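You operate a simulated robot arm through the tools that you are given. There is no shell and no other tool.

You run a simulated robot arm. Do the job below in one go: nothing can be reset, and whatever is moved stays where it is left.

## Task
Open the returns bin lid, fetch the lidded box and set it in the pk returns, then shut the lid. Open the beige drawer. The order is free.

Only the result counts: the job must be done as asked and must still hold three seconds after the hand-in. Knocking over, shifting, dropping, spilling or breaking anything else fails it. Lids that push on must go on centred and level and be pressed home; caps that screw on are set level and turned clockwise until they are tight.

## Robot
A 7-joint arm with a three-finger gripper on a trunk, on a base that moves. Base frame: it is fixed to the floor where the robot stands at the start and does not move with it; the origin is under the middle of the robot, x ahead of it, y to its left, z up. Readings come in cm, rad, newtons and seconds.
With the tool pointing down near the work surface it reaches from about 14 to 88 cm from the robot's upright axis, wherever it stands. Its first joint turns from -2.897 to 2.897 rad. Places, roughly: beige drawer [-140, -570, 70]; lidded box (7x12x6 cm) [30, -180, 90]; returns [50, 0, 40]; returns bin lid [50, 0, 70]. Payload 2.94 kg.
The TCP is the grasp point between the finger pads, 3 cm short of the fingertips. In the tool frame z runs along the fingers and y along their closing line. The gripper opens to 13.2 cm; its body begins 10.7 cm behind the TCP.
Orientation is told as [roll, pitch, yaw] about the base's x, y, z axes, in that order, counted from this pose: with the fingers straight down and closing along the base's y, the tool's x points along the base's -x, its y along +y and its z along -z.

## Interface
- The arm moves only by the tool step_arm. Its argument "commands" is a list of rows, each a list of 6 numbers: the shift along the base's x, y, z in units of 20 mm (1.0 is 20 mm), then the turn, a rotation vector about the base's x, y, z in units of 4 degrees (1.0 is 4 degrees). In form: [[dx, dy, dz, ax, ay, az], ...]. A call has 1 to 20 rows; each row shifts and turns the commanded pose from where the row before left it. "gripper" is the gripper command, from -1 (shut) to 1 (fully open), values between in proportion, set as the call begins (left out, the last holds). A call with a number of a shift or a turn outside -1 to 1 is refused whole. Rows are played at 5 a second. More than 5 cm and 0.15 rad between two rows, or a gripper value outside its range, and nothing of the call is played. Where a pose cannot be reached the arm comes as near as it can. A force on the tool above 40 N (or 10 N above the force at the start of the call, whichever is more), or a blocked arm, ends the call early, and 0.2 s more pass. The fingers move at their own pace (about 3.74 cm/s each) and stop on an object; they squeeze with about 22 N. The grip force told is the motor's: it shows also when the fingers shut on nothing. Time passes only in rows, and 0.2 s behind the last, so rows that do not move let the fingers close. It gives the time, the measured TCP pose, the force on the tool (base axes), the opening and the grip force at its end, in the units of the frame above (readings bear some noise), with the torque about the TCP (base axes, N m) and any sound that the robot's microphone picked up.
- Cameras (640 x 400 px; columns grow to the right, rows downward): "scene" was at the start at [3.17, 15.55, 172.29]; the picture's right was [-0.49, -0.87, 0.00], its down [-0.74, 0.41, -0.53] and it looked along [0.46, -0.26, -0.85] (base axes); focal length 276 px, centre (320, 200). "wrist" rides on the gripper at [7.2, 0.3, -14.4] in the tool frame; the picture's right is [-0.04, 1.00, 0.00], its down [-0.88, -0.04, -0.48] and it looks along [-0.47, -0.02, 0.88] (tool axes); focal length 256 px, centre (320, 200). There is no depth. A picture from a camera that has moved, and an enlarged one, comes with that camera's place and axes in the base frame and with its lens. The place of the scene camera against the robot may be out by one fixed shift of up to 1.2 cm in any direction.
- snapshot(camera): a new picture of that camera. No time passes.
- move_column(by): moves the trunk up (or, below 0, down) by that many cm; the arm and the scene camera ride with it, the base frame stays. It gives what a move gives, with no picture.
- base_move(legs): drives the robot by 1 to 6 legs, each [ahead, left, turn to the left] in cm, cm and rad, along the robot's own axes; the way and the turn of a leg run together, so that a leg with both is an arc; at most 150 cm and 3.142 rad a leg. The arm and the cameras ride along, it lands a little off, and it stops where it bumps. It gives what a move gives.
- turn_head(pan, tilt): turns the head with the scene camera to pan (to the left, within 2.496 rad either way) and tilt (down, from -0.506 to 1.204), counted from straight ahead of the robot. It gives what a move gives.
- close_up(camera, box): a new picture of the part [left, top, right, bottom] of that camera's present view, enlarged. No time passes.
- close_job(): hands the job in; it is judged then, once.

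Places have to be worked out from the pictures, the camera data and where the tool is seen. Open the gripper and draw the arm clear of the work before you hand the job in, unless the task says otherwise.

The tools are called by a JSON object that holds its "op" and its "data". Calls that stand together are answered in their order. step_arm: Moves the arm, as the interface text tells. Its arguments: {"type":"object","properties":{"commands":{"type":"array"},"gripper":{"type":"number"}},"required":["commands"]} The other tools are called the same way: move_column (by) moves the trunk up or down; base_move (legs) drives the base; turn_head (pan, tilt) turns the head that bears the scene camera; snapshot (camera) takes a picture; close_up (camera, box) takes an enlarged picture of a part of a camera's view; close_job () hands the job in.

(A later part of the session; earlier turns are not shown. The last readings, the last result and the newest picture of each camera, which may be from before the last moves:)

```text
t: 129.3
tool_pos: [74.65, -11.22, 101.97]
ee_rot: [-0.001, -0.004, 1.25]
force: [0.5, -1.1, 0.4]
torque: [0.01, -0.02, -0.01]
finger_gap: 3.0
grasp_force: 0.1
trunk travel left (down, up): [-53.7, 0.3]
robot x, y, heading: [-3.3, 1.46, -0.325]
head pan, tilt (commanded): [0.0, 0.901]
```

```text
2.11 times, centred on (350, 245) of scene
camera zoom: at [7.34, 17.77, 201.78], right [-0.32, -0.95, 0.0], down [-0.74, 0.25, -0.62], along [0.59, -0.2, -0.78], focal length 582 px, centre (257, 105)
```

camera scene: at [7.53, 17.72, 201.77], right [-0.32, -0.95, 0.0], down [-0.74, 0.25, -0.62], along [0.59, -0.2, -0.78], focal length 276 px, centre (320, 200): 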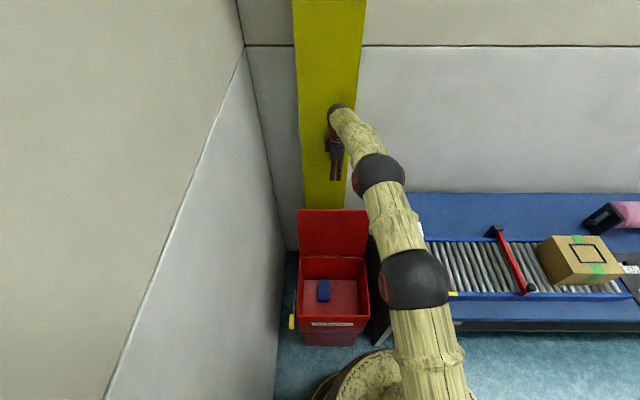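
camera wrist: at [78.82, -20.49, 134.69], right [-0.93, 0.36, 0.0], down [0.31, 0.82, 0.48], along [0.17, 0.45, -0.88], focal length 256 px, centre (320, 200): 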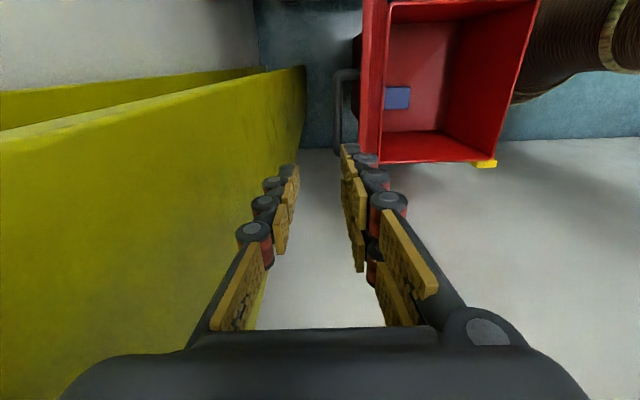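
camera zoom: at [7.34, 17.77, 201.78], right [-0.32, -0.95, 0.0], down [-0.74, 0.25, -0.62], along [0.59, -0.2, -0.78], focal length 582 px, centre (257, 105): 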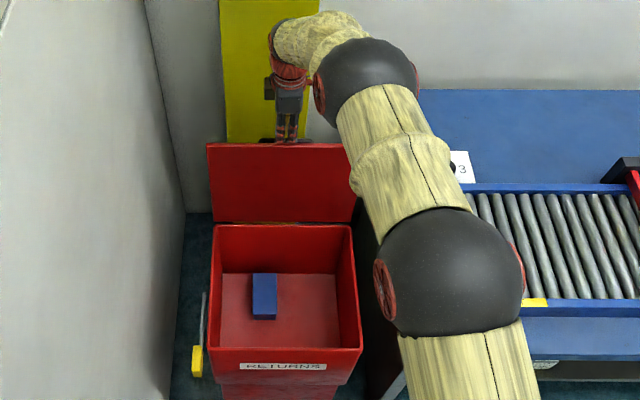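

The lid follows and is near 97°. I lower 2.3 cm so the tips reach past the bar, then narrow the gap to cage it.

{"op": "step_arm", "data": {"commands": [[0, 0, -0.4, 0, 0, 0], [0, 0, -0.4, 0, 0, 0], [0, 0, -0.35, 0, 0, 0]]}}

{"op": "step_arm", "data": {"commands": [[0, 0, 0, 0, 0, 0], [0, 0, 0, 0, 0, 0]], "gripper": -0.66}}

{"op": "close_up", "data": {"camera": "wrist", "box": [220, 40, 460, 280]}}

```text
t: 130.1
tool_pos: [74.54, -11.17, 99.84]
ee_rot: [0.001, -0.003, 1.248]
force: [0.1, -0.1, -0.5]
torque: [0.0, 0.0, -0.01]
finger_gap: 3.01
grasp_force: 0.1
trunk travel left (down, up): [-53.7, 0.3]
robot x, y, heading: [-3.06, 1.16, -0.323]
head pan, tilt (commanded): [0.0, 0.901]
```

```text
t: 130.7
tool_pos: [74.56, -11.1, 99.67]
ee_rot: [0.001, -0.002, 1.251]
force: [0.3, -0.2, -0.3]
torque: [-0.02, -0.02, 0.0]
finger_gap: 2.25
grasp_force: 0.0
trunk travel left (down, up): [-53.7, 0.3]
robot x, y, heading: [-3.33, 1.52, -0.327]
head pan, tilt (commanded): [0.0, 0.901]
```

```text
1.67 times, centred on (340, 160) of wrist
camera zoom: at [71.98, -18.02, 114.15], right [-0.93, 0.36, 0.0], down [0.31, 0.82, 0.48], along [0.17, 0.45, -0.88], focal length 427 px, centre (287, 267)
```

zoom: 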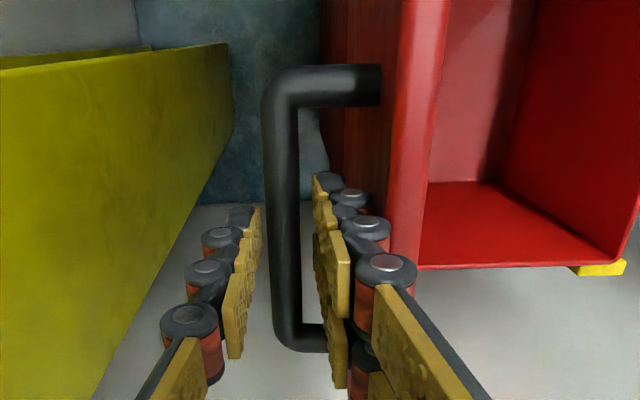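

The bar is nicely caged. I swing the lid forward over vertical along the hinge arc, keeping the tool upright.

{"op": "step_arm", "data": {"commands": [[-0.827, 0.273, 0.215, 0, 0, 0], [-0.841, 0.278, 0.155, 0, 0, 0], [-0.85, 0.281, 0.09, 0, 0, 0], [-0.85, 0.281, 0.03, 0, 0, 0], [-0.855, 0.283, -0.035, 0, 0, 0]]}}

{"op": "snapshot", "data": {"camera": "wrist"}}

{"op": "close_up", "data": {"camera": "scene", "box": [280, 150, 420, 340]}}

```text
t: 131.9
tool_pos: [66.25, -8.11, 100.57]
ee_rot: [0.0, -0.005, 1.25]
force: [-0.8, -0.1, 1.5]
torque: [-0.01, 0.06, -0.06]
finger_gap: 2.27
grasp_force: 0.6
trunk travel left (down, up): [-53.7, 0.3]
robot x, y, heading: [-3.55, 1.44, -0.324]
head pan, tilt (commanded): [0.0, 0.901]
```

```text
taken
camera wrist: at [63.58, -15.13, 115.02], right [-0.93, 0.36, 0.0], down [0.31, 0.82, 0.48], along [0.17, 0.45, -0.88], focal length 256 px, centre (320, 200)
```

wrist: 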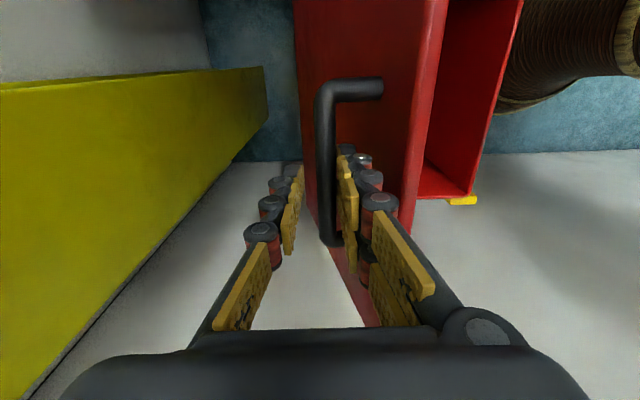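

```text
2.11 times, centred on (350, 245) of scene
camera zoom: at [7.32, 17.79, 201.78], right [-0.32, -0.95, 0.0], down [-0.74, 0.25, -0.62], along [0.59, -0.2, -0.78], focal length 582 px, centre (257, 105)
```

zoom: 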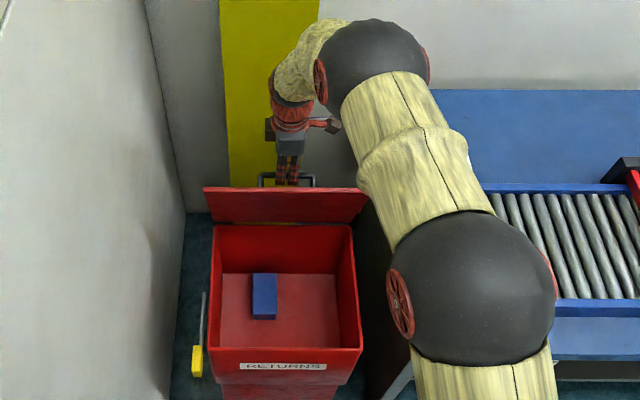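

The lid passed vertical and now rests on the robot-side fingers (~76°). I lower it along the arc to about 54°.

{"op": "step_arm", "data": {"commands": [[-0.85, 0.281, -0.1, 0, 0, 0], [-0.836, 0.276, -0.155, 0, 0, 0], [-0.827, 0.273, -0.22, 0, 0, 0], [-0.812, 0.268, -0.28, 0, 0, 0], [-0.789, 0.261, -0.34, 0, 0, 0], [-0.77, 0.254, -0.395, 0, 0, 0]]}}

{"op": "snapshot", "data": {"camera": "wrist"}}

{"op": "close_up", "data": {"camera": "scene", "box": [280, 150, 420, 340]}}

```text
t: 133.3
tool_pos: [56.58, -5.31, 97.58]
ee_rot: [0.004, -0.003, 1.25]
force: [-2.0, 1.6, -0.5]
torque: [0.01, 0.05, -0.03]
finger_gap: 2.34
grasp_force: 0.1
trunk travel left (down, up): [-53.7, 0.3]
robot x, y, heading: [-3.36, 1.17, -0.323]
head pan, tilt (commanded): [0.0, 0.901]
```

```text
taken
camera wrist: at [53.91, -12.09, 112.0], right [-0.93, 0.36, 0.0], down [0.31, 0.82, 0.48], along [0.17, 0.45, -0.88], focal length 256 px, centre (320, 200)
```

wrist: 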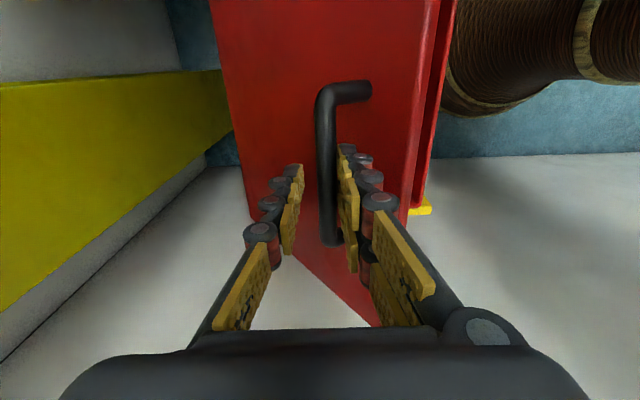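

```text
2.11 times, centred on (350, 245) of scene
camera zoom: at [7.35, 17.77, 201.77], right [-0.32, -0.95, 0.0], down [-0.74, 0.25, -0.62], along [0.59, -0.2, -0.78], focal length 582 px, centre (257, 105)
```

zoom: 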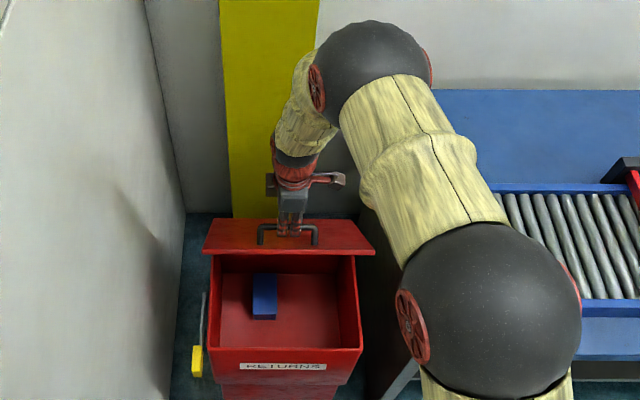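

Works well; lid about 52°. I now close the grip on the bar for a controlled lowering.

{"op": "step_arm", "data": {"commands": [[0, 0, 0, 0, 0, 0], [0, 0, 0, 0, 0, 0], [0, 0, 0, 0, 0, 0]], "gripper": -1}}

{"op": "step_arm", "data": {"commands": [[-0.736, 0.243, -0.455, 0, 0, 0], [-0.703, 0.232, -0.505, 0, 0, 0], [-0.675, 0.223, -0.555, 0, 0, 0], [-0.632, 0.209, -0.6, 0, 0, 0]]}}

{"op": "snapshot", "data": {"camera": "wrist"}}

```text
t: 134.1
tool_pos: [56.56, -5.26, 97.64]
ee_rot: [0.002, -0.004, 1.249]
force: [-3.1, 1.5, 4.5]
torque: [0.08, 0.01, -0.4]
finger_gap: 1.33
grasp_force: 37.1
trunk travel left (down, up): [-53.7, 0.3]
robot x, y, heading: [-2.99, 1.47, -0.322]
head pan, tilt (commanded): [0.0, 0.901]
```

```text
t: 135.1
tool_pos: [51.22, -3.22, 93.57]
ee_rot: [0.002, -0.004, 1.249]
force: [-1.6, -19.2, -8.3]
torque: [-0.77, 0.13, -0.48]
finger_gap: 1.33
grasp_force: 39.3
trunk travel left (down, up): [-53.7, 0.3]
robot x, y, heading: [-2.92, 1.17, -0.326]
head pan, tilt (commanded): [0.0, 0.901]
```

```text
taken
camera wrist: at [48.5, -10.21, 107.92], right [-0.93, 0.36, 0.0], down [0.31, 0.82, 0.48], along [0.17, 0.45, -0.88], focal length 256 px, centre (320, 200)
```

wrist: 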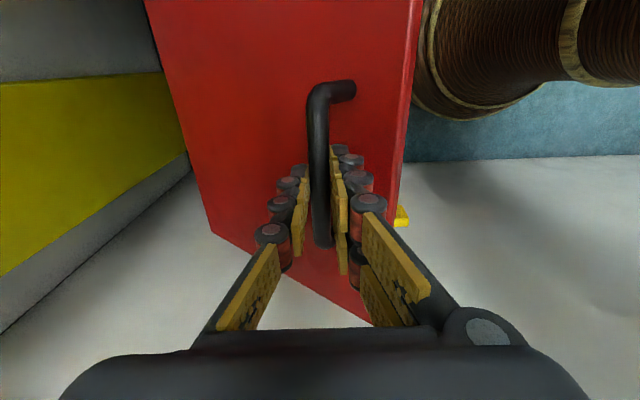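

There's a 19 N sideways force along the bar, so I correct a few millimetres sideways and check before going on.

{"op": "step_arm", "data": {"commands": [[-0.04, -0.12, 0, 0, 0, 0], [0, 0, 0, 0, 0, 0]]}}

```text
t: 135.7
tool_pos: [51.18, -3.34, 93.58]
ee_rot: [-0.001, -0.004, 1.251]
force: [2.9, -2.7, -6.4]
torque: [0.32, -0.13, -0.49]
finger_gap: 1.31
grasp_force: 39.5
trunk travel left (down, up): [-53.7, 0.3]
robot x, y, heading: [-2.97, 1.6, -0.321]
head pan, tilt (commanded): [0.0, 0.901]
```

The side force is gone. I continue lowering along the arc in four steps.

{"op": "step_arm", "data": {"commands": [[-0.593, 0.183, -0.65, 0, 0, 0], [-0.55, 0.169, -0.69, 0, 0, 0], [-0.508, 0.155, -0.725, 0, 0, 0], [-0.45, 0.138, -0.765, 0, 0, 0]]}}

{"op": "close_up", "data": {"camera": "scene", "box": [280, 150, 420, 340]}}

```text
t: 136.7
tool_pos: [46.72, -1.84, 87.92]
ee_rot: [0.001, -0.001, 1.254]
force: [5.7, 33.3, 1.6]
torque: [0.48, -0.03, -0.61]
finger_gap: 1.29
grasp_force: 39.7
trunk travel left (down, up): [-53.7, 0.3]
robot x, y, heading: [-3.21, 1.18, -0.321]
head pan, tilt (commanded): [0.0, 0.901]
```

```text
2.11 times, centred on (350, 245) of scene
camera zoom: at [7.44, 18.2, 201.74], right [-0.32, -0.95, 0.0], down [-0.74, 0.25, -0.62], along [0.59, -0.2, -0.78], focal length 582 px, centre (257, 105)
```

zoom: 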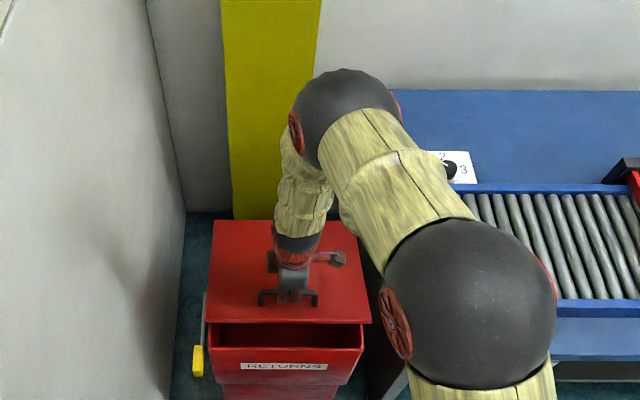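

Now the side force is +33 N the other way; I relieve it by moving ~3 mm to +m.

{"op": "step_arm", "data": {"commands": [[0.03, 0.09, 0, 0, 0, 0], [0, 0, 0, 0, 0, 0]]}}

```text
t: 137.3
tool_pos: [46.77, -1.88, 87.77]
ee_rot: [0.003, -0.001, 1.249]
force: [3.7, 27.2, 1.2]
torque: [0.52, -0.06, -0.53]
finger_gap: 1.28
grasp_force: 39.9
trunk travel left (down, up): [-53.7, 0.3]
robot x, y, heading: [-2.91, 1.39, -0.321]
head pan, tilt (commanded): [0.0, 0.901]
```

{"op": "step_arm", "data": {"commands": [[0.05, 0.15, 0, 0, 0, 0], [0.02, 0.07, 0, 0, 0, 0], [0, 0, 0, 0, 0, 0]]}}

```text
t: 138.1
tool_pos: [46.73, -1.74, 87.81]
ee_rot: [0.005, -0.003, 1.247]
force: [-5.9, -25.8, -3.8]
torque: [-1.26, 0.4, -0.38]
finger_gap: 1.31
grasp_force: 40.4
trunk travel left (down, up): [-53.7, 0.3]
robot x, y, heading: [-3.31, 0.86, -0.32]
head pan, tilt (commanded): [0.0, 0.901]
```

The grip on the bar makes stick-slip side loads, so I loosen to a cage again (gap ~1.9 cm) to free it sideways.

{"op": "step_arm", "data": {"commands": [[0, 0, 0, 0, 0, 0], [0, 0, 0, 0, 0, 0]], "gripper": -0.74}}

{"op": "snapshot", "data": {"camera": "wrist"}}

{"op": "close_up", "data": {"camera": "scene", "box": [280, 150, 420, 340]}}

```text
t: 138.7
tool_pos: [46.76, -1.46, 87.81]
ee_rot: [0.002, -0.003, 1.253]
force: [-3.3, 3.4, 0.3]
torque: [0.06, 0.12, -0.09]
finger_gap: 2.0
grasp_force: 1.8
trunk travel left (down, up): [-53.7, 0.3]
robot x, y, heading: [-3.45, 1.06, -0.325]
head pan, tilt (commanded): [0.0, 0.901]
```

```text
taken
camera wrist: at [44.18, -8.34, 102.21], right [-0.93, 0.36, 0.0], down [0.31, 0.82, 0.48], along [0.17, 0.45, -0.88], focal length 256 px, centre (320, 200)
```

wrist: 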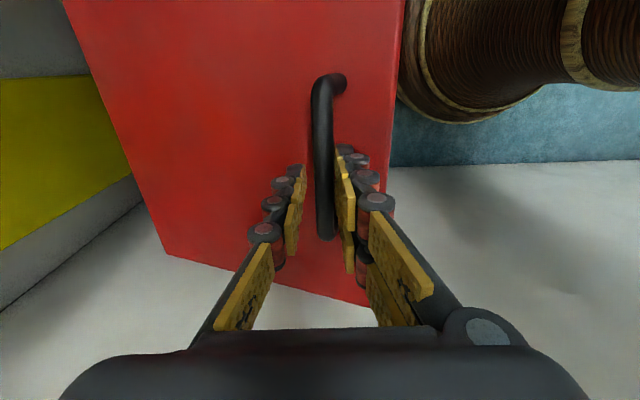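

```text
2.11 times, centred on (350, 245) of scene
camera zoom: at [7.34, 17.85, 201.77], right [-0.32, -0.95, 0.0], down [-0.74, 0.25, -0.62], along [0.59, -0.2, -0.78], focal length 582 px, centre (257, 105)
```

zoom: 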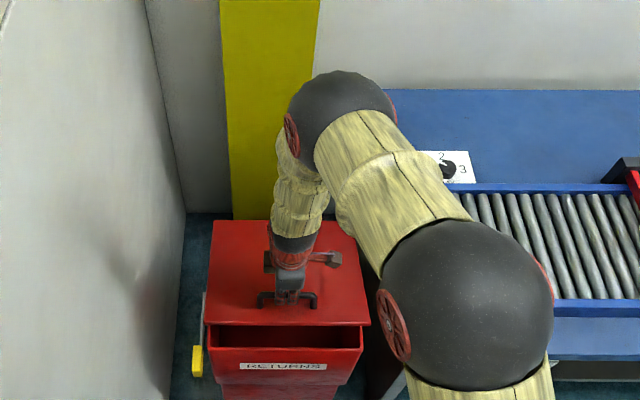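

The lid is at about 20° and rests calmly in the cage. I lower it along the rest of the arc to closed.

{"op": "step_arm", "data": {"commands": [[-0.4, 0.132, -0.795, 0, 0, 0], [-0.342, 0.113, -0.82, 0, 0, 0], [-0.29, 0.096, -0.845, 0, 0, 0]]}}

{"op": "step_arm", "data": {"commands": [[-0.233, 0.077, -0.865, 0, 0, 0], [-0.176, 0.058, -0.88, 0, 0, 0], [-0.067, 0.022, -0.445, 0, 0, 0]]}}

{"op": "snapshot", "data": {"camera": "wrist"}}

{"op": "close_up", "data": {"camera": "scene", "box": [280, 200, 420, 340]}}

```text
t: 139.5
tool_pos: [44.77, -0.91, 83.07]
ee_rot: [-0.001, -0.004, 1.249]
force: [-3.5, 2.4, -0.6]
torque: [0.08, 0.08, -0.11]
finger_gap: 2.03
grasp_force: 2.1
trunk travel left (down, up): [-53.7, 0.3]
robot x, y, heading: [-3.26, 1.24, -0.323]
head pan, tilt (commanded): [0.0, 0.901]
```

```text
t: 140.3
tool_pos: [43.92, -0.54, 78.58]
ee_rot: [0.0, -0.003, 1.25]
force: [-4.4, 2.0, 1.8]
torque: [-0.03, 0.12, -0.12]
finger_gap: 1.99
grasp_force: 2.8
trunk travel left (down, up): [-53.7, 0.3]
robot x, y, heading: [-3.05, 1.65, -0.32]
head pan, tilt (commanded): [0.0, 0.901]
```

```text
taken
camera wrist: at [41.18, -7.33, 92.93], right [-0.93, 0.36, 0.0], down [0.31, 0.82, 0.48], along [0.17, 0.45, -0.88], focal length 256 px, centre (320, 200)
```

wrist: 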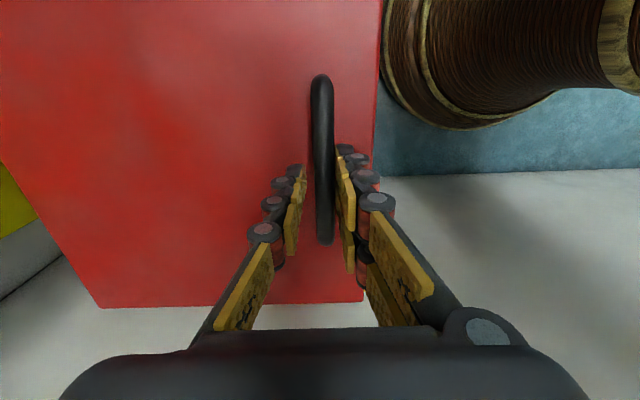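

```text
2.86 times, centred on (350, 270) of scene
camera zoom: at [7.34, 17.78, 201.78], right [-0.32, -0.95, 0.0], down [-0.74, 0.25, -0.62], along [0.59, -0.2, -0.78], focal length 790 px, centre (234, 0)
```

zoom: 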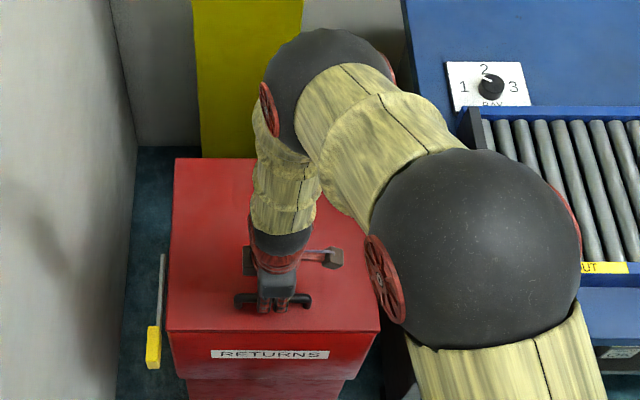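

The lid looks closed. I open the fingers slightly and check that the lid lies flat.

{"op": "step_arm", "data": {"commands": [[0, 0, 0, 0, 0, 0], [0, 0, 0, 0, 0, 0], [0, 0, 0, 0, 0, 0]], "gripper": -0.2}}

{"op": "step_arm", "data": {"commands": [[0, 0, 0.6, 0, 0, 0], [0, 0, 0.9, 0, 0, 0], [0, 0, 0.9, 0, 0, 0], [0, 0, 0.9, 0, 0, 0], [0, 0, 0.9, 0, 0, 0], [0, 0, 0.9, 0, 0, 0], [0, 0, 0.9, 0, 0, 0], [0, 0, 0.9, 0, 0, 0]]}}

{"op": "snapshot", "data": {"camera": "wrist"}}

{"op": "close_up", "data": {"camera": "scene", "box": [280, 200, 420, 340]}}

```text
t: 141.1
tool_pos: [43.91, -0.42, 78.5]
ee_rot: [-0.002, -0.006, 1.251]
force: [0.1, -0.3, 0.6]
torque: [0.01, 0.03, -0.03]
finger_gap: 5.31
grasp_force: 0.0
trunk travel left (down, up): [-53.7, 0.3]
robot x, y, heading: [-3.23, 1.3, -0.325]
head pan, tilt (commanded): [0.0, 0.901]
```

```text
t: 142.9
tool_pos: [44.02, -0.52, 92.31]
ee_rot: [0.001, -0.004, 1.253]
force: [-0.7, -0.4, -0.6]
torque: [-0.03, 0.0, -0.02]
finger_gap: 5.24
grasp_force: 0.1
trunk travel left (down, up): [-53.7, 0.3]
robot x, y, heading: [-3.32, 1.05, -0.32]
head pan, tilt (commanded): [0.0, 0.901]
```

```text
taken
camera wrist: at [41.39, -7.37, 106.61], right [-0.93, 0.36, 0.0], down [0.31, 0.82, 0.48], along [0.17, 0.45, -0.88], focal length 256 px, centre (320, 200)
```

wrist: 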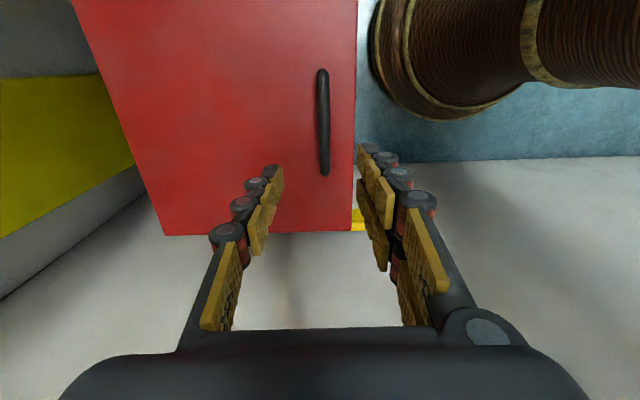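

```text
2.86 times, centred on (350, 270) of scene
camera zoom: at [7.32, 17.77, 201.78], right [-0.32, -0.95, 0.0], down [-0.74, 0.25, -0.62], along [0.59, -0.2, -0.78], focal length 790 px, centre (234, 0)
```

zoom: 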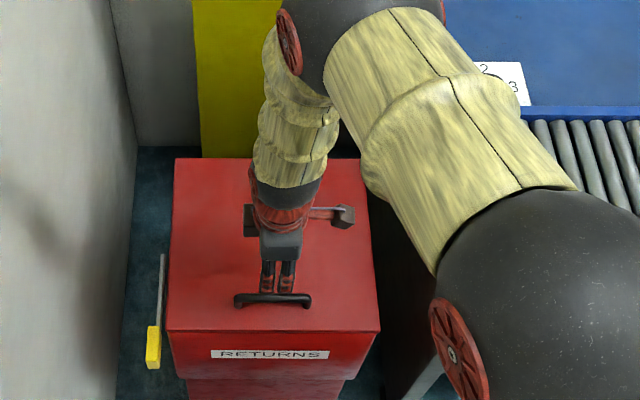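

I check the front edge of the lid at high zoom for any remaining gap.

{"op": "close_up", "data": {"camera": "scene", "box": [300, 290, 380, 340]}}

```text
8.00 times, centred on (340, 315) of scene
camera zoom: at [7.32, 17.77, 201.78], right [-0.32, -0.95, 0.0], down [-0.74, 0.25, -0.62], along [0.59, -0.2, -0.78], focal length 2212 px, centre (160, -720)
```

zoom: 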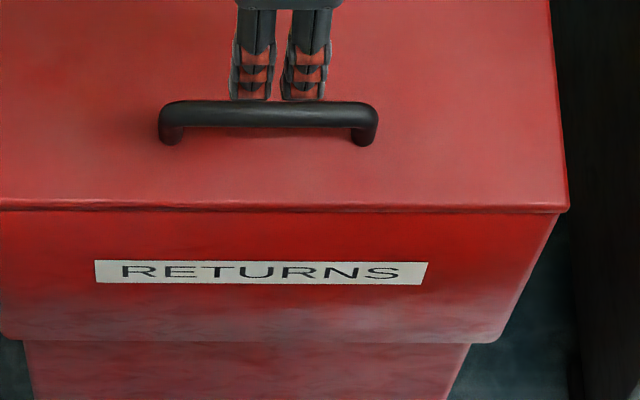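

The lid is shut flush. Now the beige drawer: I back off into the aisle, lower the trunk, and drive to the right along the aisle.

{"op": "step_arm", "data": {"commands": [[0, 0, 0.9, 0, 0, 0], [0, 0, 0.9, 0, 0, 0], [0, 0, 0.9, 0, 0, 0], [0, 0, 0.9, 0, 0, 0], [0, 0, 0.9, 0, 0, 0], [0, 0, 0.9, 0, 0, 0]]}}

{"op": "base_move", "data": {"legs": [[-40, 0, 0]]}}

{"op": "turn_head", "data": {"pan": -1.4, "tilt": 0.4}}

{"op": "snapshot", "data": {"camera": "scene"}}

```text
t: 144.3
tool_pos: [43.99, -0.6, 103.05]
ee_rot: [0.002, -0.003, 1.249]
force: [0.5, -0.1, 0.8]
torque: [-0.01, 0.0, 0.01]
finger_gap: 5.29
grasp_force: 0.0
trunk travel left (down, up): [-53.7, 0.3]
robot x, y, heading: [-3.07, 1.77, -0.326]
head pan, tilt (commanded): [0.0, 0.901]
```

```text
t: 146.8
tool_pos: [5.46, 12.52, 103.12]
ee_rot: [0.0, -0.004, 1.254]
force: [-0.4, -0.5, 0.7]
torque: [-0.03, -0.03, -0.03]
finger_gap: 5.27
grasp_force: 0.1
trunk travel left (down, up): [-53.7, 0.3]
robot x, y, heading: [-41.67, 13.73, -0.324]
head pan, tilt (commanded): [0.0, 0.901]
```

```text
t: 148.4
tool_pos: [5.59, 12.36, 102.95]
ee_rot: [0.002, -0.003, 1.253]
force: [-0.2, 0.5, -0.5]
torque: [-0.01, 0.02, 0.0]
finger_gap: 5.3
grasp_force: 0.1
trunk travel left (down, up): [-53.7, 0.3]
robot x, y, heading: [-41.68, 14.61, -0.321]
head pan, tilt (commanded): [-1.4, 0.4]
```

```text
taken
camera scene: at [-39.82, 23.8, 206.08], right [-0.99, 0.14, 0.0], down [0.06, 0.39, -0.92], along [-0.13, -0.91, -0.39], focal length 276 px, centre (320, 200)
```

scene: 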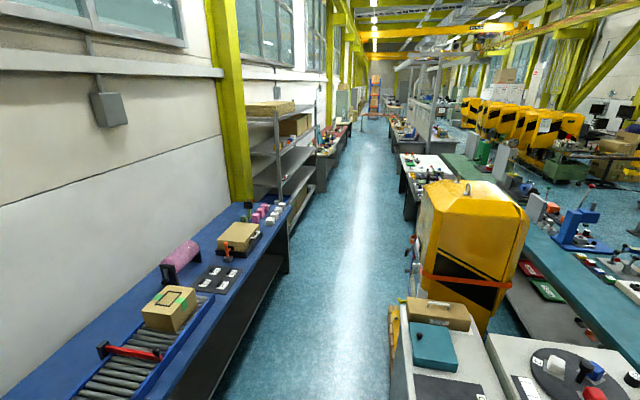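

The desk block on the right begins near n = -64, so I must travel closer to the bench, at about n = -16. I raise the arm a little more and go ahead 28, then to the right 150 cm.

{"op": "step_arm", "data": {"commands": [[-0.5, 0.16, 0.9, 0, 0, 0], [-0.5, 0.16, 0.9, 0, 0, 0], [-0.5, 0.16, 0.9, 0, 0, 0], [-0.5, 0.16, 0.9, 0, 0, 0], [-0.5, 0.16, 0.9, 0, 0, 0], [-0.5, 0.16, 0.9, 0, 0, 0], [-0.5, 0.16, 0.9, 0, 0, 0]]}}

{"op": "base_move", "data": {"legs": [[27, 0, 0], [0, -100, 0]]}}

{"op": "snapshot", "data": {"camera": "scene"}}

```text
t: 150.0
tool_pos: [-1.64, 14.69, 115.83]
ee_rot: [0.002, -0.004, 1.256]
force: [0.4, -0.1, 0.4]
torque: [-0.02, -0.02, -0.01]
finger_gap: 5.29
grasp_force: 0.1
trunk travel left (down, up): [-53.7, 0.3]
robot x, y, heading: [-41.56, 13.9, -0.32]
head pan, tilt (commanded): [-1.4, 0.4]
```

```text
t: 156.5
tool_pos: [-5.65, -85.58, 115.82]
ee_rot: [0.002, -0.003, 1.269]
force: [-0.2, -0.7, 0.6]
torque: [0.02, -0.02, -0.01]
finger_gap: 5.28
grasp_force: 0.2
trunk travel left (down, up): [-53.7, 0.3]
robot x, y, heading: [-45.97, -86.23, -0.304]
head pan, tilt (commanded): [-1.4, 0.4]
```

```text
taken
camera scene: at [-44.05, -76.8, 206.08], right [-0.99, 0.13, 0.0], down [0.05, 0.39, -0.92], along [-0.12, -0.91, -0.39], focal length 276 px, centre (320, 200)
```

scene: 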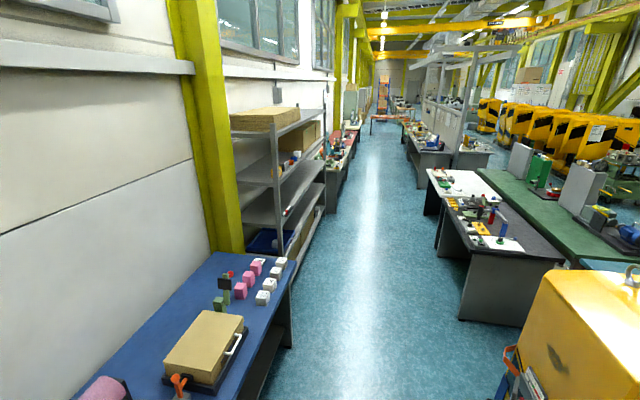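

Now a good view up the aisle. I zoom on the benches behind the rack to find the beige drawer.

{"op": "close_up", "data": {"camera": "scene", "box": [300, 90, 400, 220]}}

{"op": "close_up", "data": {"camera": "scene", "box": [380, 90, 540, 190]}}

```text
3.08 times, centred on (350, 155) of scene
camera zoom: at [-44.05, -76.8, 206.08], right [-0.99, 0.13, 0.0], down [0.05, 0.39, -0.92], along [-0.12, -0.91, -0.39], focal length 851 px, centre (228, 338)
```

zoom: 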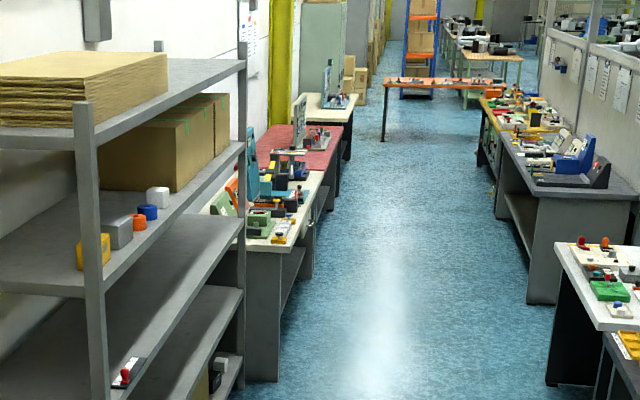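

```text
4.00 times, centred on (460, 140) of scene
camera zoom: at [-44.05, -76.8, 206.08], right [-0.99, 0.13, 0.0], down [0.05, 0.39, -0.92], along [-0.12, -0.91, -0.39], focal length 1106 px, centre (-240, 440)
```

zoom: 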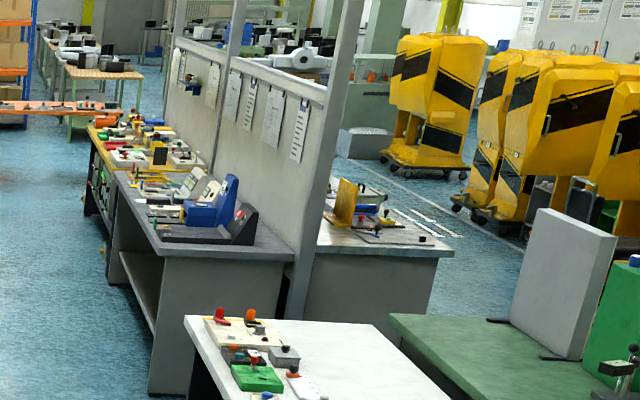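

The bench with drawers lies beyond the rack. I drive on to the right, gradually moving toward mid-aisle.

{"op": "base_move", "data": {"legs": [[0, -60, -0.01], [-10, -100, 0]]}}

{"op": "snapshot", "data": {"camera": "scene"}}

```text
t: 164.8
tool_pos: [-67.73, -237.2, 115.88]
ee_rot: [0.002, -0.003, 1.219]
force: [0.0, 0.3, 0.2]
torque: [0.01, 0.02, -0.03]
finger_gap: 5.29
grasp_force: 0.1
trunk travel left (down, up): [-53.7, 0.3]
robot x, y, heading: [-107.82, -236.39, -0.352]
head pan, tilt (commanded): [-1.4, 0.4]
```

```text
taken
camera scene: at [-105.66, -226.7, 206.08], right [-0.98, 0.18, 0.0], down [0.07, 0.38, -0.92], along [-0.17, -0.91, -0.39], focal length 276 px, centre (320, 200)
```

scene: 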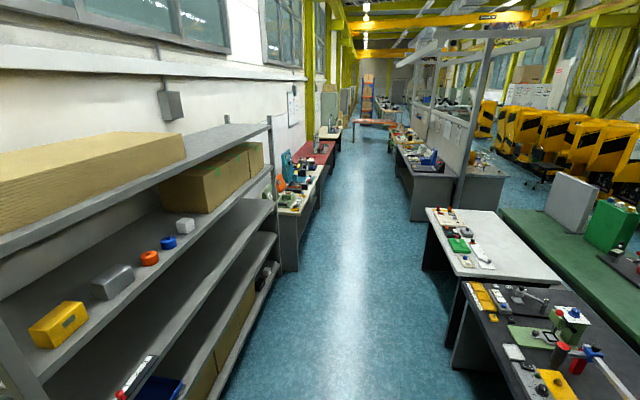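

Clear ahead. I continue another 220 cm along the aisle, straightening the heading.

{"op": "base_move", "data": {"legs": [[0, 0, 0.033], [0, -110, 0], [0, -100, 0]]}}

{"op": "turn_head", "data": {"pan": -0.9, "tilt": 0.6}}

{"op": "snapshot", "data": {"camera": "scene"}}

```text
t: 175.5
tool_pos: [-137.21, -434.95, 115.74]
ee_rot: [0.002, -0.003, 1.208]
force: [-0.1, -0.7, 0.5]
torque: [-0.01, -0.02, 0.0]
finger_gap: 5.28
grasp_force: 0.0
trunk travel left (down, up): [-53.7, 0.3]
robot x, y, heading: [-177.55, -433.7, -0.365]
head pan, tilt (commanded): [-1.4, 0.4]
```

```text
t: 176.5
tool_pos: [-137.31, -434.82, 115.8]
ee_rot: [0.001, -0.003, 1.207]
force: [0.2, 0.2, 0.0]
torque: [0.02, 0.01, -0.01]
finger_gap: 5.29
grasp_force: 0.0
trunk travel left (down, up): [-53.7, 0.3]
robot x, y, heading: [-177.69, -433.03, -0.364]
head pan, tilt (commanded): [-0.901, 0.6]
```

```text
taken
camera scene: at [-170.62, -423.25, 204.26], right [-0.95, -0.3, 0.0], down [-0.17, 0.54, -0.83], along [0.25, -0.79, -0.56], focal length 276 px, centre (320, 200)
```

scene: 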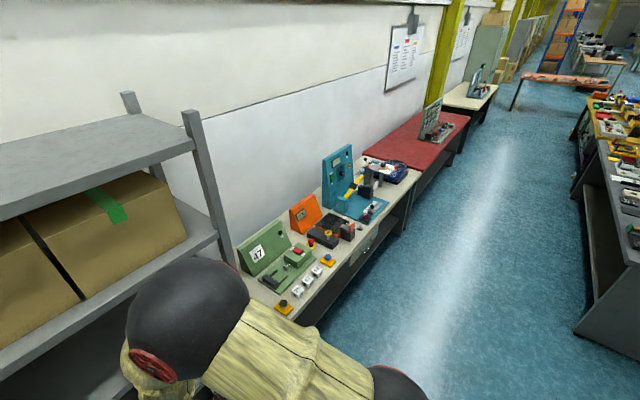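

I see a bench with apparatus and a drawer under its top. I zoom in.

{"op": "close_up", "data": {"camera": "scene", "box": [280, 150, 440, 330]}}

{"op": "close_up", "data": {"camera": "scene", "box": [310, 200, 410, 290]}}

```text
2.22 times, centred on (360, 240) of scene
camera zoom: at [-170.62, -423.25, 204.26], right [-0.95, -0.3, 0.0], down [-0.17, 0.54, -0.83], along [0.25, -0.79, -0.56], focal length 614 px, centre (231, 111)
```

zoom: 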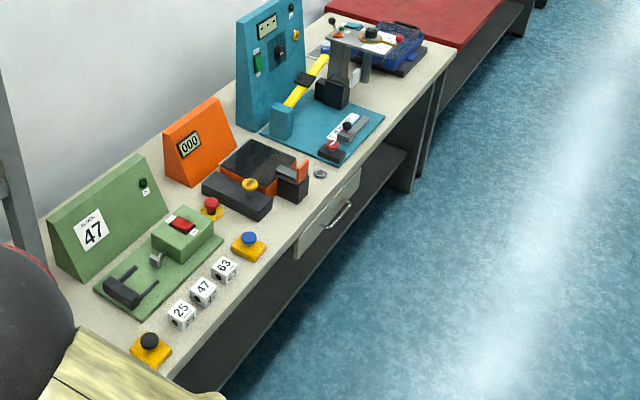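

```text
4.44 times, centred on (360, 245) of scene
camera zoom: at [-170.62, -423.25, 204.26], right [-0.95, -0.3, 0.0], down [-0.17, 0.54, -0.83], along [0.25, -0.79, -0.56], focal length 1229 px, centre (142, 0)
```

zoom: 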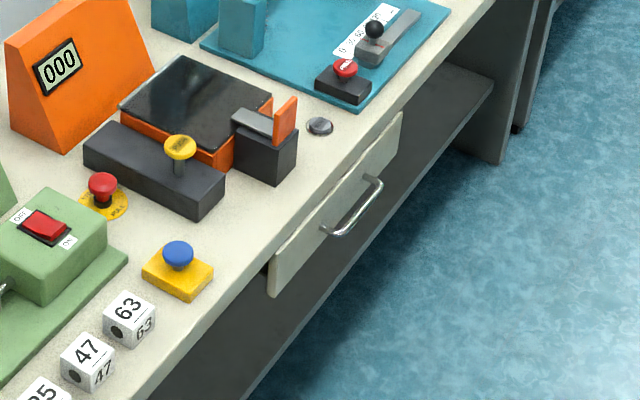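

The beige drawer sits under the bench front, with a silver bar handle. I straighten my heading and drive opposite to it, a bit further back from the bench.

{"op": "base_move", "data": {"legs": [[0, 0, 0.045], [-10, -110, 0]]}}

{"op": "turn_head", "data": {"pan": 0.0, "tilt": 0.9}}

{"op": "snapshot", "data": {"camera": "scene"}}

{"op": "snapshot", "data": {"camera": "wrist"}}

```text
t: 182.5
tool_pos: [-179.9, -533.45, 115.98]
ee_rot: [0.002, -0.004, 1.28]
force: [0.2, -0.6, -0.2]
torque: [0.05, -0.01, 0.02]
finger_gap: 5.28
grasp_force: 0.0
trunk travel left (down, up): [-53.7, 0.3]
robot x, y, heading: [-220.23, -534.85, -0.293]
head pan, tilt (commanded): [-0.901, 0.6]
```

```text
t: 183.7
tool_pos: [-179.91, -533.37, 115.86]
ee_rot: [0.001, -0.003, 1.279]
force: [0.3, -0.1, 0.4]
torque: [0.0, -0.02, -0.02]
finger_gap: 5.27
grasp_force: 0.0
trunk travel left (down, up): [-53.7, 0.3]
robot x, y, heading: [-220.02, -534.81, -0.293]
head pan, tilt (commanded): [0.0, 0.901]
```

```text
taken
camera scene: at [-210.01, -518.2, 201.78], right [-0.29, -0.96, 0.0], down [-0.75, 0.23, -0.62], along [0.59, -0.18, -0.78], focal length 276 px, centre (320, 200)
```

scene: 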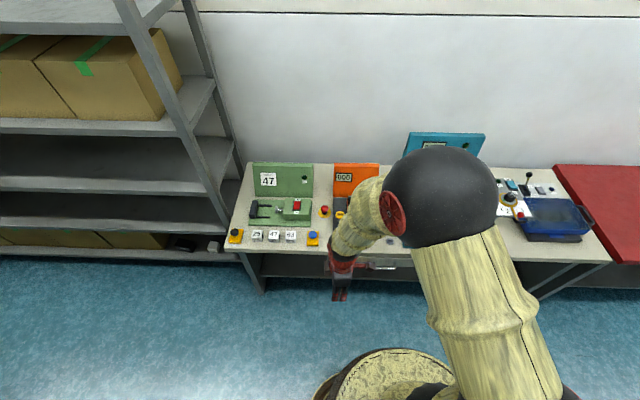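

```text
taken
camera wrist: at [-182.27, -540.33, 130.2], right [-0.94, 0.33, 0.0], down [0.29, 0.83, 0.48], along [0.16, 0.45, -0.88], focal length 256 px, centre (320, 200)
```

wrist: 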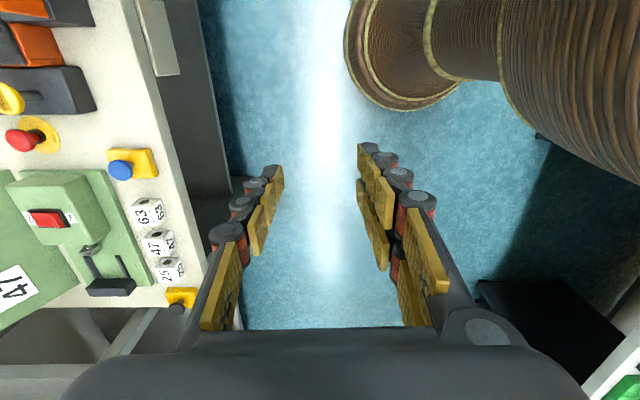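

The drawer handle is near n ≈ 26, m ≈ -588. I shift the base 23 cm right and 7 cm back, square up, and lower the trunk.

{"op": "base_move", "data": {"legs": [[0, 0, -0.026], [-7, -23, 0]]}}

{"op": "move_column", "data": {"by": -25}}

{"op": "turn_head", "data": {"pan": 0.25, "tilt": 0.75}}

{"op": "snapshot", "data": {"camera": "scene"}}

{"op": "snapshot", "data": {"camera": "wrist"}}

```text
t: 185.8
tool_pos: [-193.61, -554.73, 115.88]
ee_rot: [0.0, -0.006, 1.243]
force: [-0.8, -0.5, -0.6]
torque: [0.05, -0.05, -0.01]
finger_gap: 5.29
grasp_force: 0.1
trunk travel left (down, up): [-53.7, 0.3]
robot x, y, heading: [-233.56, -554.5, -0.33]
head pan, tilt (commanded): [0.0, 0.901]
```

```text
t: 188.4
tool_pos: [-193.62, -554.54, 90.84]
ee_rot: [0.0, -0.004, 1.243]
force: [-0.4, 0.0, 0.1]
torque: [0.01, -0.03, 0.0]
finger_gap: 5.31
grasp_force: 0.0
trunk travel left (down, up): [-28.7, 25.3]
robot x, y, heading: [-233.7, -554.31, -0.333]
head pan, tilt (commanded): [0.0, 0.901]
```

```text
t: 189.2
tool_pos: [-193.51, -554.55, 90.94]
ee_rot: [0.002, -0.003, 1.244]
force: [-0.7, 0.0, -0.3]
torque: [-0.03, -0.01, 0.02]
finger_gap: 5.28
grasp_force: 0.0
trunk travel left (down, up): [-28.7, 25.3]
robot x, y, heading: [-233.79, -554.79, -0.327]
head pan, tilt (commanded): [0.25, 0.75]
```

```text
taken
camera scene: at [-221.97, -536.45, 177.96], right [-0.08, -1.0, 0.0], down [-0.68, 0.06, -0.73], along [0.73, -0.06, -0.68], focal length 276 px, centre (320, 200)
```

scene: 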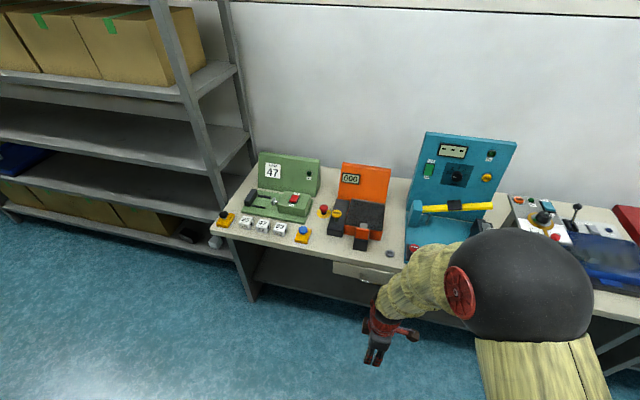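

```text
taken
camera wrist: at [-196.21, -561.39, 105.2], right [-0.93, 0.36, 0.0], down [0.32, 0.82, 0.48], along [0.17, 0.45, -0.88], focal length 256 px, centre (320, 200)
```

wrist: 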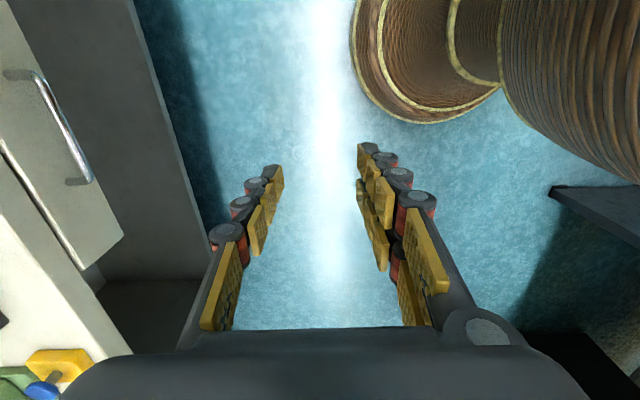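

The wrist view shows the handle well. I zoom both cameras onto the drawer to get its place and direction.

{"op": "close_up", "data": {"camera": "wrist", "box": [0, 0, 200, 300]}}

{"op": "close_up", "data": {"camera": "scene", "box": [310, 230, 430, 310]}}

{"op": "close_up", "data": {"camera": "scene", "box": [200, 140, 460, 310]}}

```text
1.33 times, centred on (100, 150) of wrist
camera zoom: at [-196.21, -561.39, 105.2], right [-0.93, 0.36, 0.0], down [0.32, 0.82, 0.48], along [0.17, 0.45, -0.88], focal length 341 px, centre (613, 267)
```

zoom: 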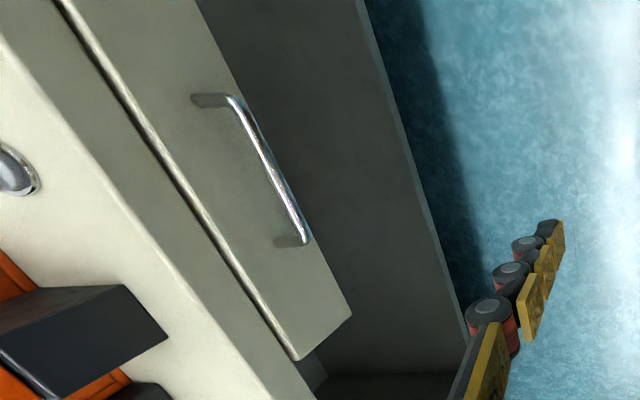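

```text
5.00 times, centred on (370, 270) of scene
camera zoom: at [-221.97, -536.45, 177.96], right [-0.08, -1.0, 0.0], down [-0.68, 0.06, -0.73], along [0.73, -0.06, -0.68], focal length 1382 px, centre (70, -150)
```

zoom: 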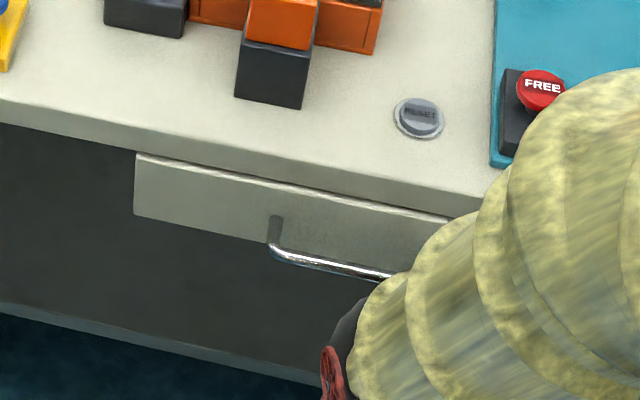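

```text
2.35 times, centred on (330, 225) of scene
camera zoom: at [-221.97, -536.45, 177.96], right [-0.08, -1.0, 0.0], down [-0.68, 0.06, -0.73], along [0.73, -0.06, -0.68], focal length 650 px, centre (296, 141)
```

zoom: 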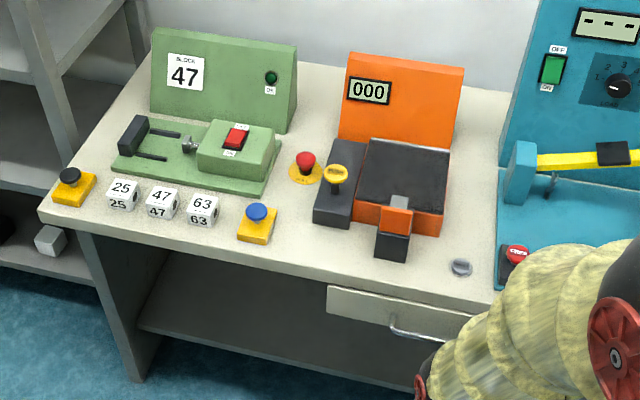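

The grey disc is a "RESET" button of another device – I'll stay clear. The handle bar is at n ≈ 25.6, m ≈ -587.8, z ≈ 69.4, drawer face at n ≈ 29. I swing the tool to point forward, closing vertically, and bring it before the handle.

{"op": "step_arm", "data": {"commands": [[0.5175, -0.171, -0.4, -0.3137, -0.9495, 0], [0.5175, -0.171, -0.4, -0.3137, -0.9495, 0], [0.5175, -0.171, -0.4, -0.3137, -0.9495, 0], [0.5175, -0.171, -0.4, -0.3137, -0.9495, 0], [0.5175, -0.171, -0.4, -0.3137, -0.9495, 0], [0.5175, -0.171, -0.4, -0.3137, -0.9495, 0], [0.5175, -0.171, -0.4, -0.3137, -0.9495, 0], [0.5175, -0.171, -0.4, -0.3137, -0.9495, 0], [0.5175, -0.171, -0.4, -0.3137, -0.9495, 0], [0.5175, -0.171, -0.4, -0.3137, -0.9495, 0], [0.5175, -0.171, -0.4, -0.3137, -0.9495, 0], [0.5175, -0.171, -0.4, -0.3137, -0.9495, 0], [0.5175, -0.171, -0.4, -0.3137, -0.9495, 0], [0.5175, -0.171, -0.4, -0.3137, -0.9495, 0], [0.5175, -0.171, -0.4, -0.3137, -0.9495, 0], [0.5175, -0.171, -0.4, -0.3137, -0.9495, 0], [0.5175, -0.171, -0.4, -0.3137, -0.9495, 0], [0.5175, -0.171, -0.4, -0.3137, -0.9495, 0], [0.5175, -0.171, -0.4, -0.3137, -0.9495, 0], [0.5175, -0.171, -0.4, -0.3137, -0.9495, 0]], "gripper": -0.45}}

{"op": "snapshot", "data": {"camera": "wrist"}}

{"op": "snapshot", "data": {"camera": "scene"}}

```text
t: 193.4
tool_pos: [-174.32, -561.98, 75.31]
ee_rot: [-1.351, -0.003, 1.227]
force: [0.1, 0.7, -1.0]
torque: [0.01, 0.02, 0.02]
finger_gap: 3.64
grasp_force: 0.1
out of reach, approached as far as the arm can: row 7, 8
trunk travel left (down, up): [-28.7, 25.3]
robot x, y, heading: [-233.78, -554.53, -0.327]
head pan, tilt (commanded): [0.25, 0.75]
```

```text
taken
camera wrist: at [-190.16, -564.07, 78.18], right [-0.19, 0.12, -0.97], down [-0.13, 0.98, 0.14], along [0.97, 0.16, -0.17], focal length 256 px, centre (320, 200)
```

wrist: 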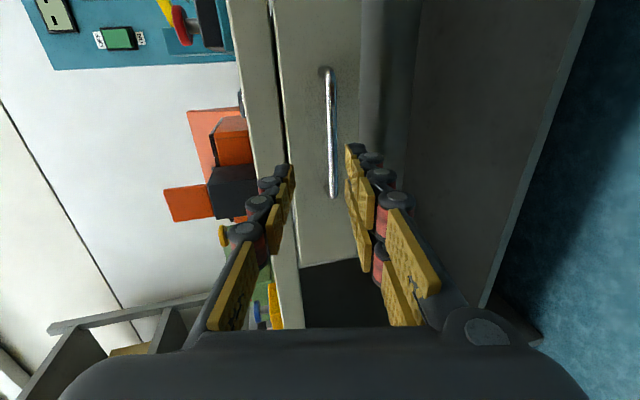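

```text
taken
camera scene: at [-221.95, -536.44, 177.96], right [-0.08, -1.0, 0.0], down [-0.68, 0.06, -0.73], along [0.73, -0.06, -0.68], focal length 276 px, centre (320, 200)
```

scene: 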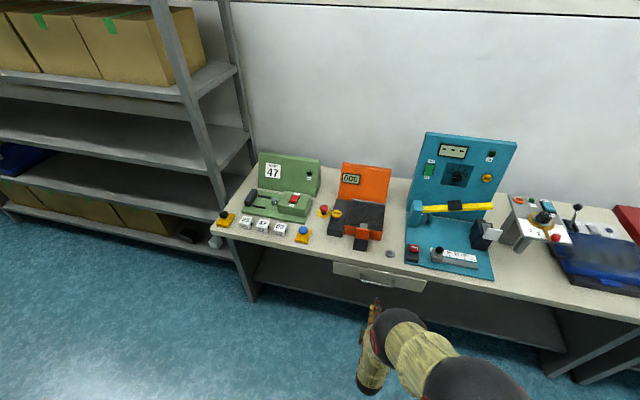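

The tool points forward with the bar between the open fingers in the view; I refine the bar to n ≈ 24.5, z ≈ 70.8. I approach most of the way.

{"op": "step_arm", "data": {"commands": [[0.7475, -0.2275, -0.2625, 0, 0, 0], [0.7475, -0.2275, -0.2625, 0, 0, 0], [0.7475, -0.2275, -0.2625, 0, 0, 0], [0.7475, -0.2275, -0.2625, 0, 0, 0], [0.7475, -0.2275, -0.2625, 0, 0, 0]]}}

{"op": "snapshot", "data": {"camera": "wrist"}}

{"op": "close_up", "data": {"camera": "scene", "box": [310, 230, 450, 330]}}

```text
t: 194.6
tool_pos: [-167.04, -564.3, 72.71]
ee_rot: [-1.347, -0.002, 1.229]
force: [-0.5, 0.9, 0.0]
torque: [0.0, 0.01, 0.0]
finger_gap: 3.6
grasp_force: 0.1
trunk travel left (down, up): [-28.7, 25.3]
robot x, y, heading: [-233.64, -554.45, -0.328]
head pan, tilt (commanded): [0.25, 0.75]
```

```text
taken
camera wrist: at [-182.8, -566.39, 75.56], right [-0.19, 0.12, -0.97], down [-0.13, 0.98, 0.14], along [0.97, 0.16, -0.17], focal length 256 px, centre (320, 200)
```

wrist: 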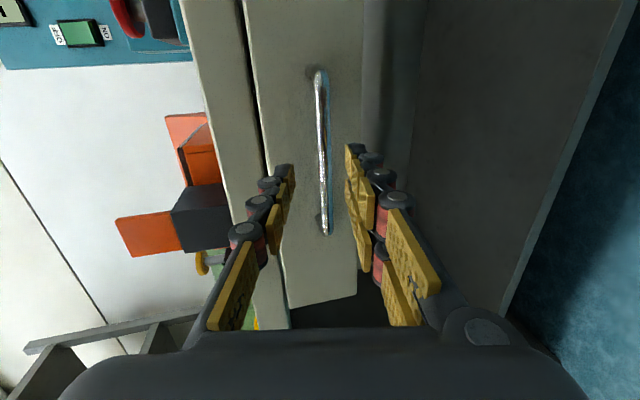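

```text
4.00 times, centred on (380, 280) of scene
camera zoom: at [-221.94, -536.45, 177.96], right [-0.08, -1.0, 0.0], down [-0.68, 0.06, -0.73], along [0.73, -0.06, -0.68], focal length 1106 px, centre (80, -120)
```

zoom: 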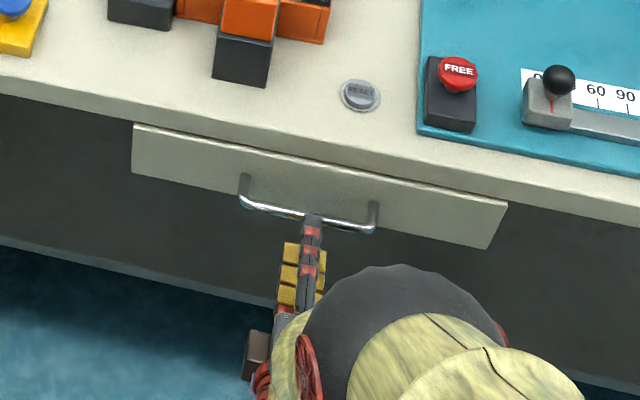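

The bar is centred between the fingertips. I advance the last 5 cm to take the bar between the pads.

{"op": "step_arm", "data": {"commands": [[0.774, -0.25, -0.22, 0, 0, 0], [0.774, -0.25, -0.22, 0, 0, 0], [0.6, -0.2, -0.15, 0, 0, 0]]}}

{"op": "snapshot", "data": {"camera": "wrist"}}

{"op": "close_up", "data": {"camera": "scene", "box": [340, 250, 420, 310]}}

```text
t: 195.4
tool_pos: [-162.86, -565.46, 71.57]
ee_rot: [-1.346, -0.001, 1.227]
force: [-1.1, 0.2, -0.6]
torque: [0.01, 0.03, 0.0]
finger_gap: 3.63
grasp_force: 0.2
trunk travel left (down, up): [-28.7, 25.3]
robot x, y, heading: [-233.41, -554.65, -0.327]
head pan, tilt (commanded): [0.25, 0.75]
```

```text
taken
camera wrist: at [-178.47, -567.66, 74.4], right [-0.19, 0.12, -0.97], down [-0.13, 0.98, 0.14], along [0.97, 0.16, -0.17], focal length 256 px, centre (320, 200)
```

wrist: 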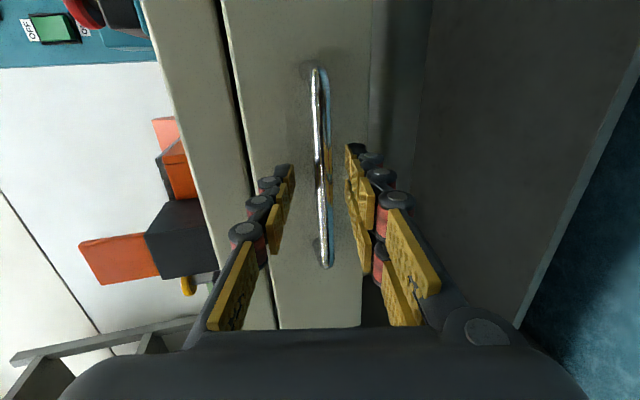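

```text
6.67 times, centred on (380, 280) of scene
camera zoom: at [-221.95, -536.45, 177.96], right [-0.08, -1.0, 0.0], down [-0.68, 0.06, -0.73], along [0.73, -0.06, -0.68], focal length 1843 px, centre (-80, -333)
```

zoom: 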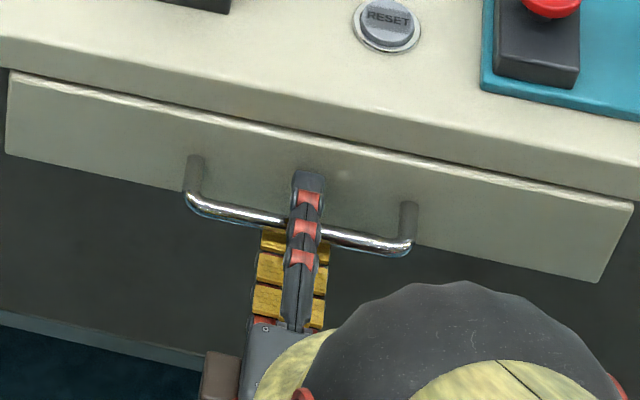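

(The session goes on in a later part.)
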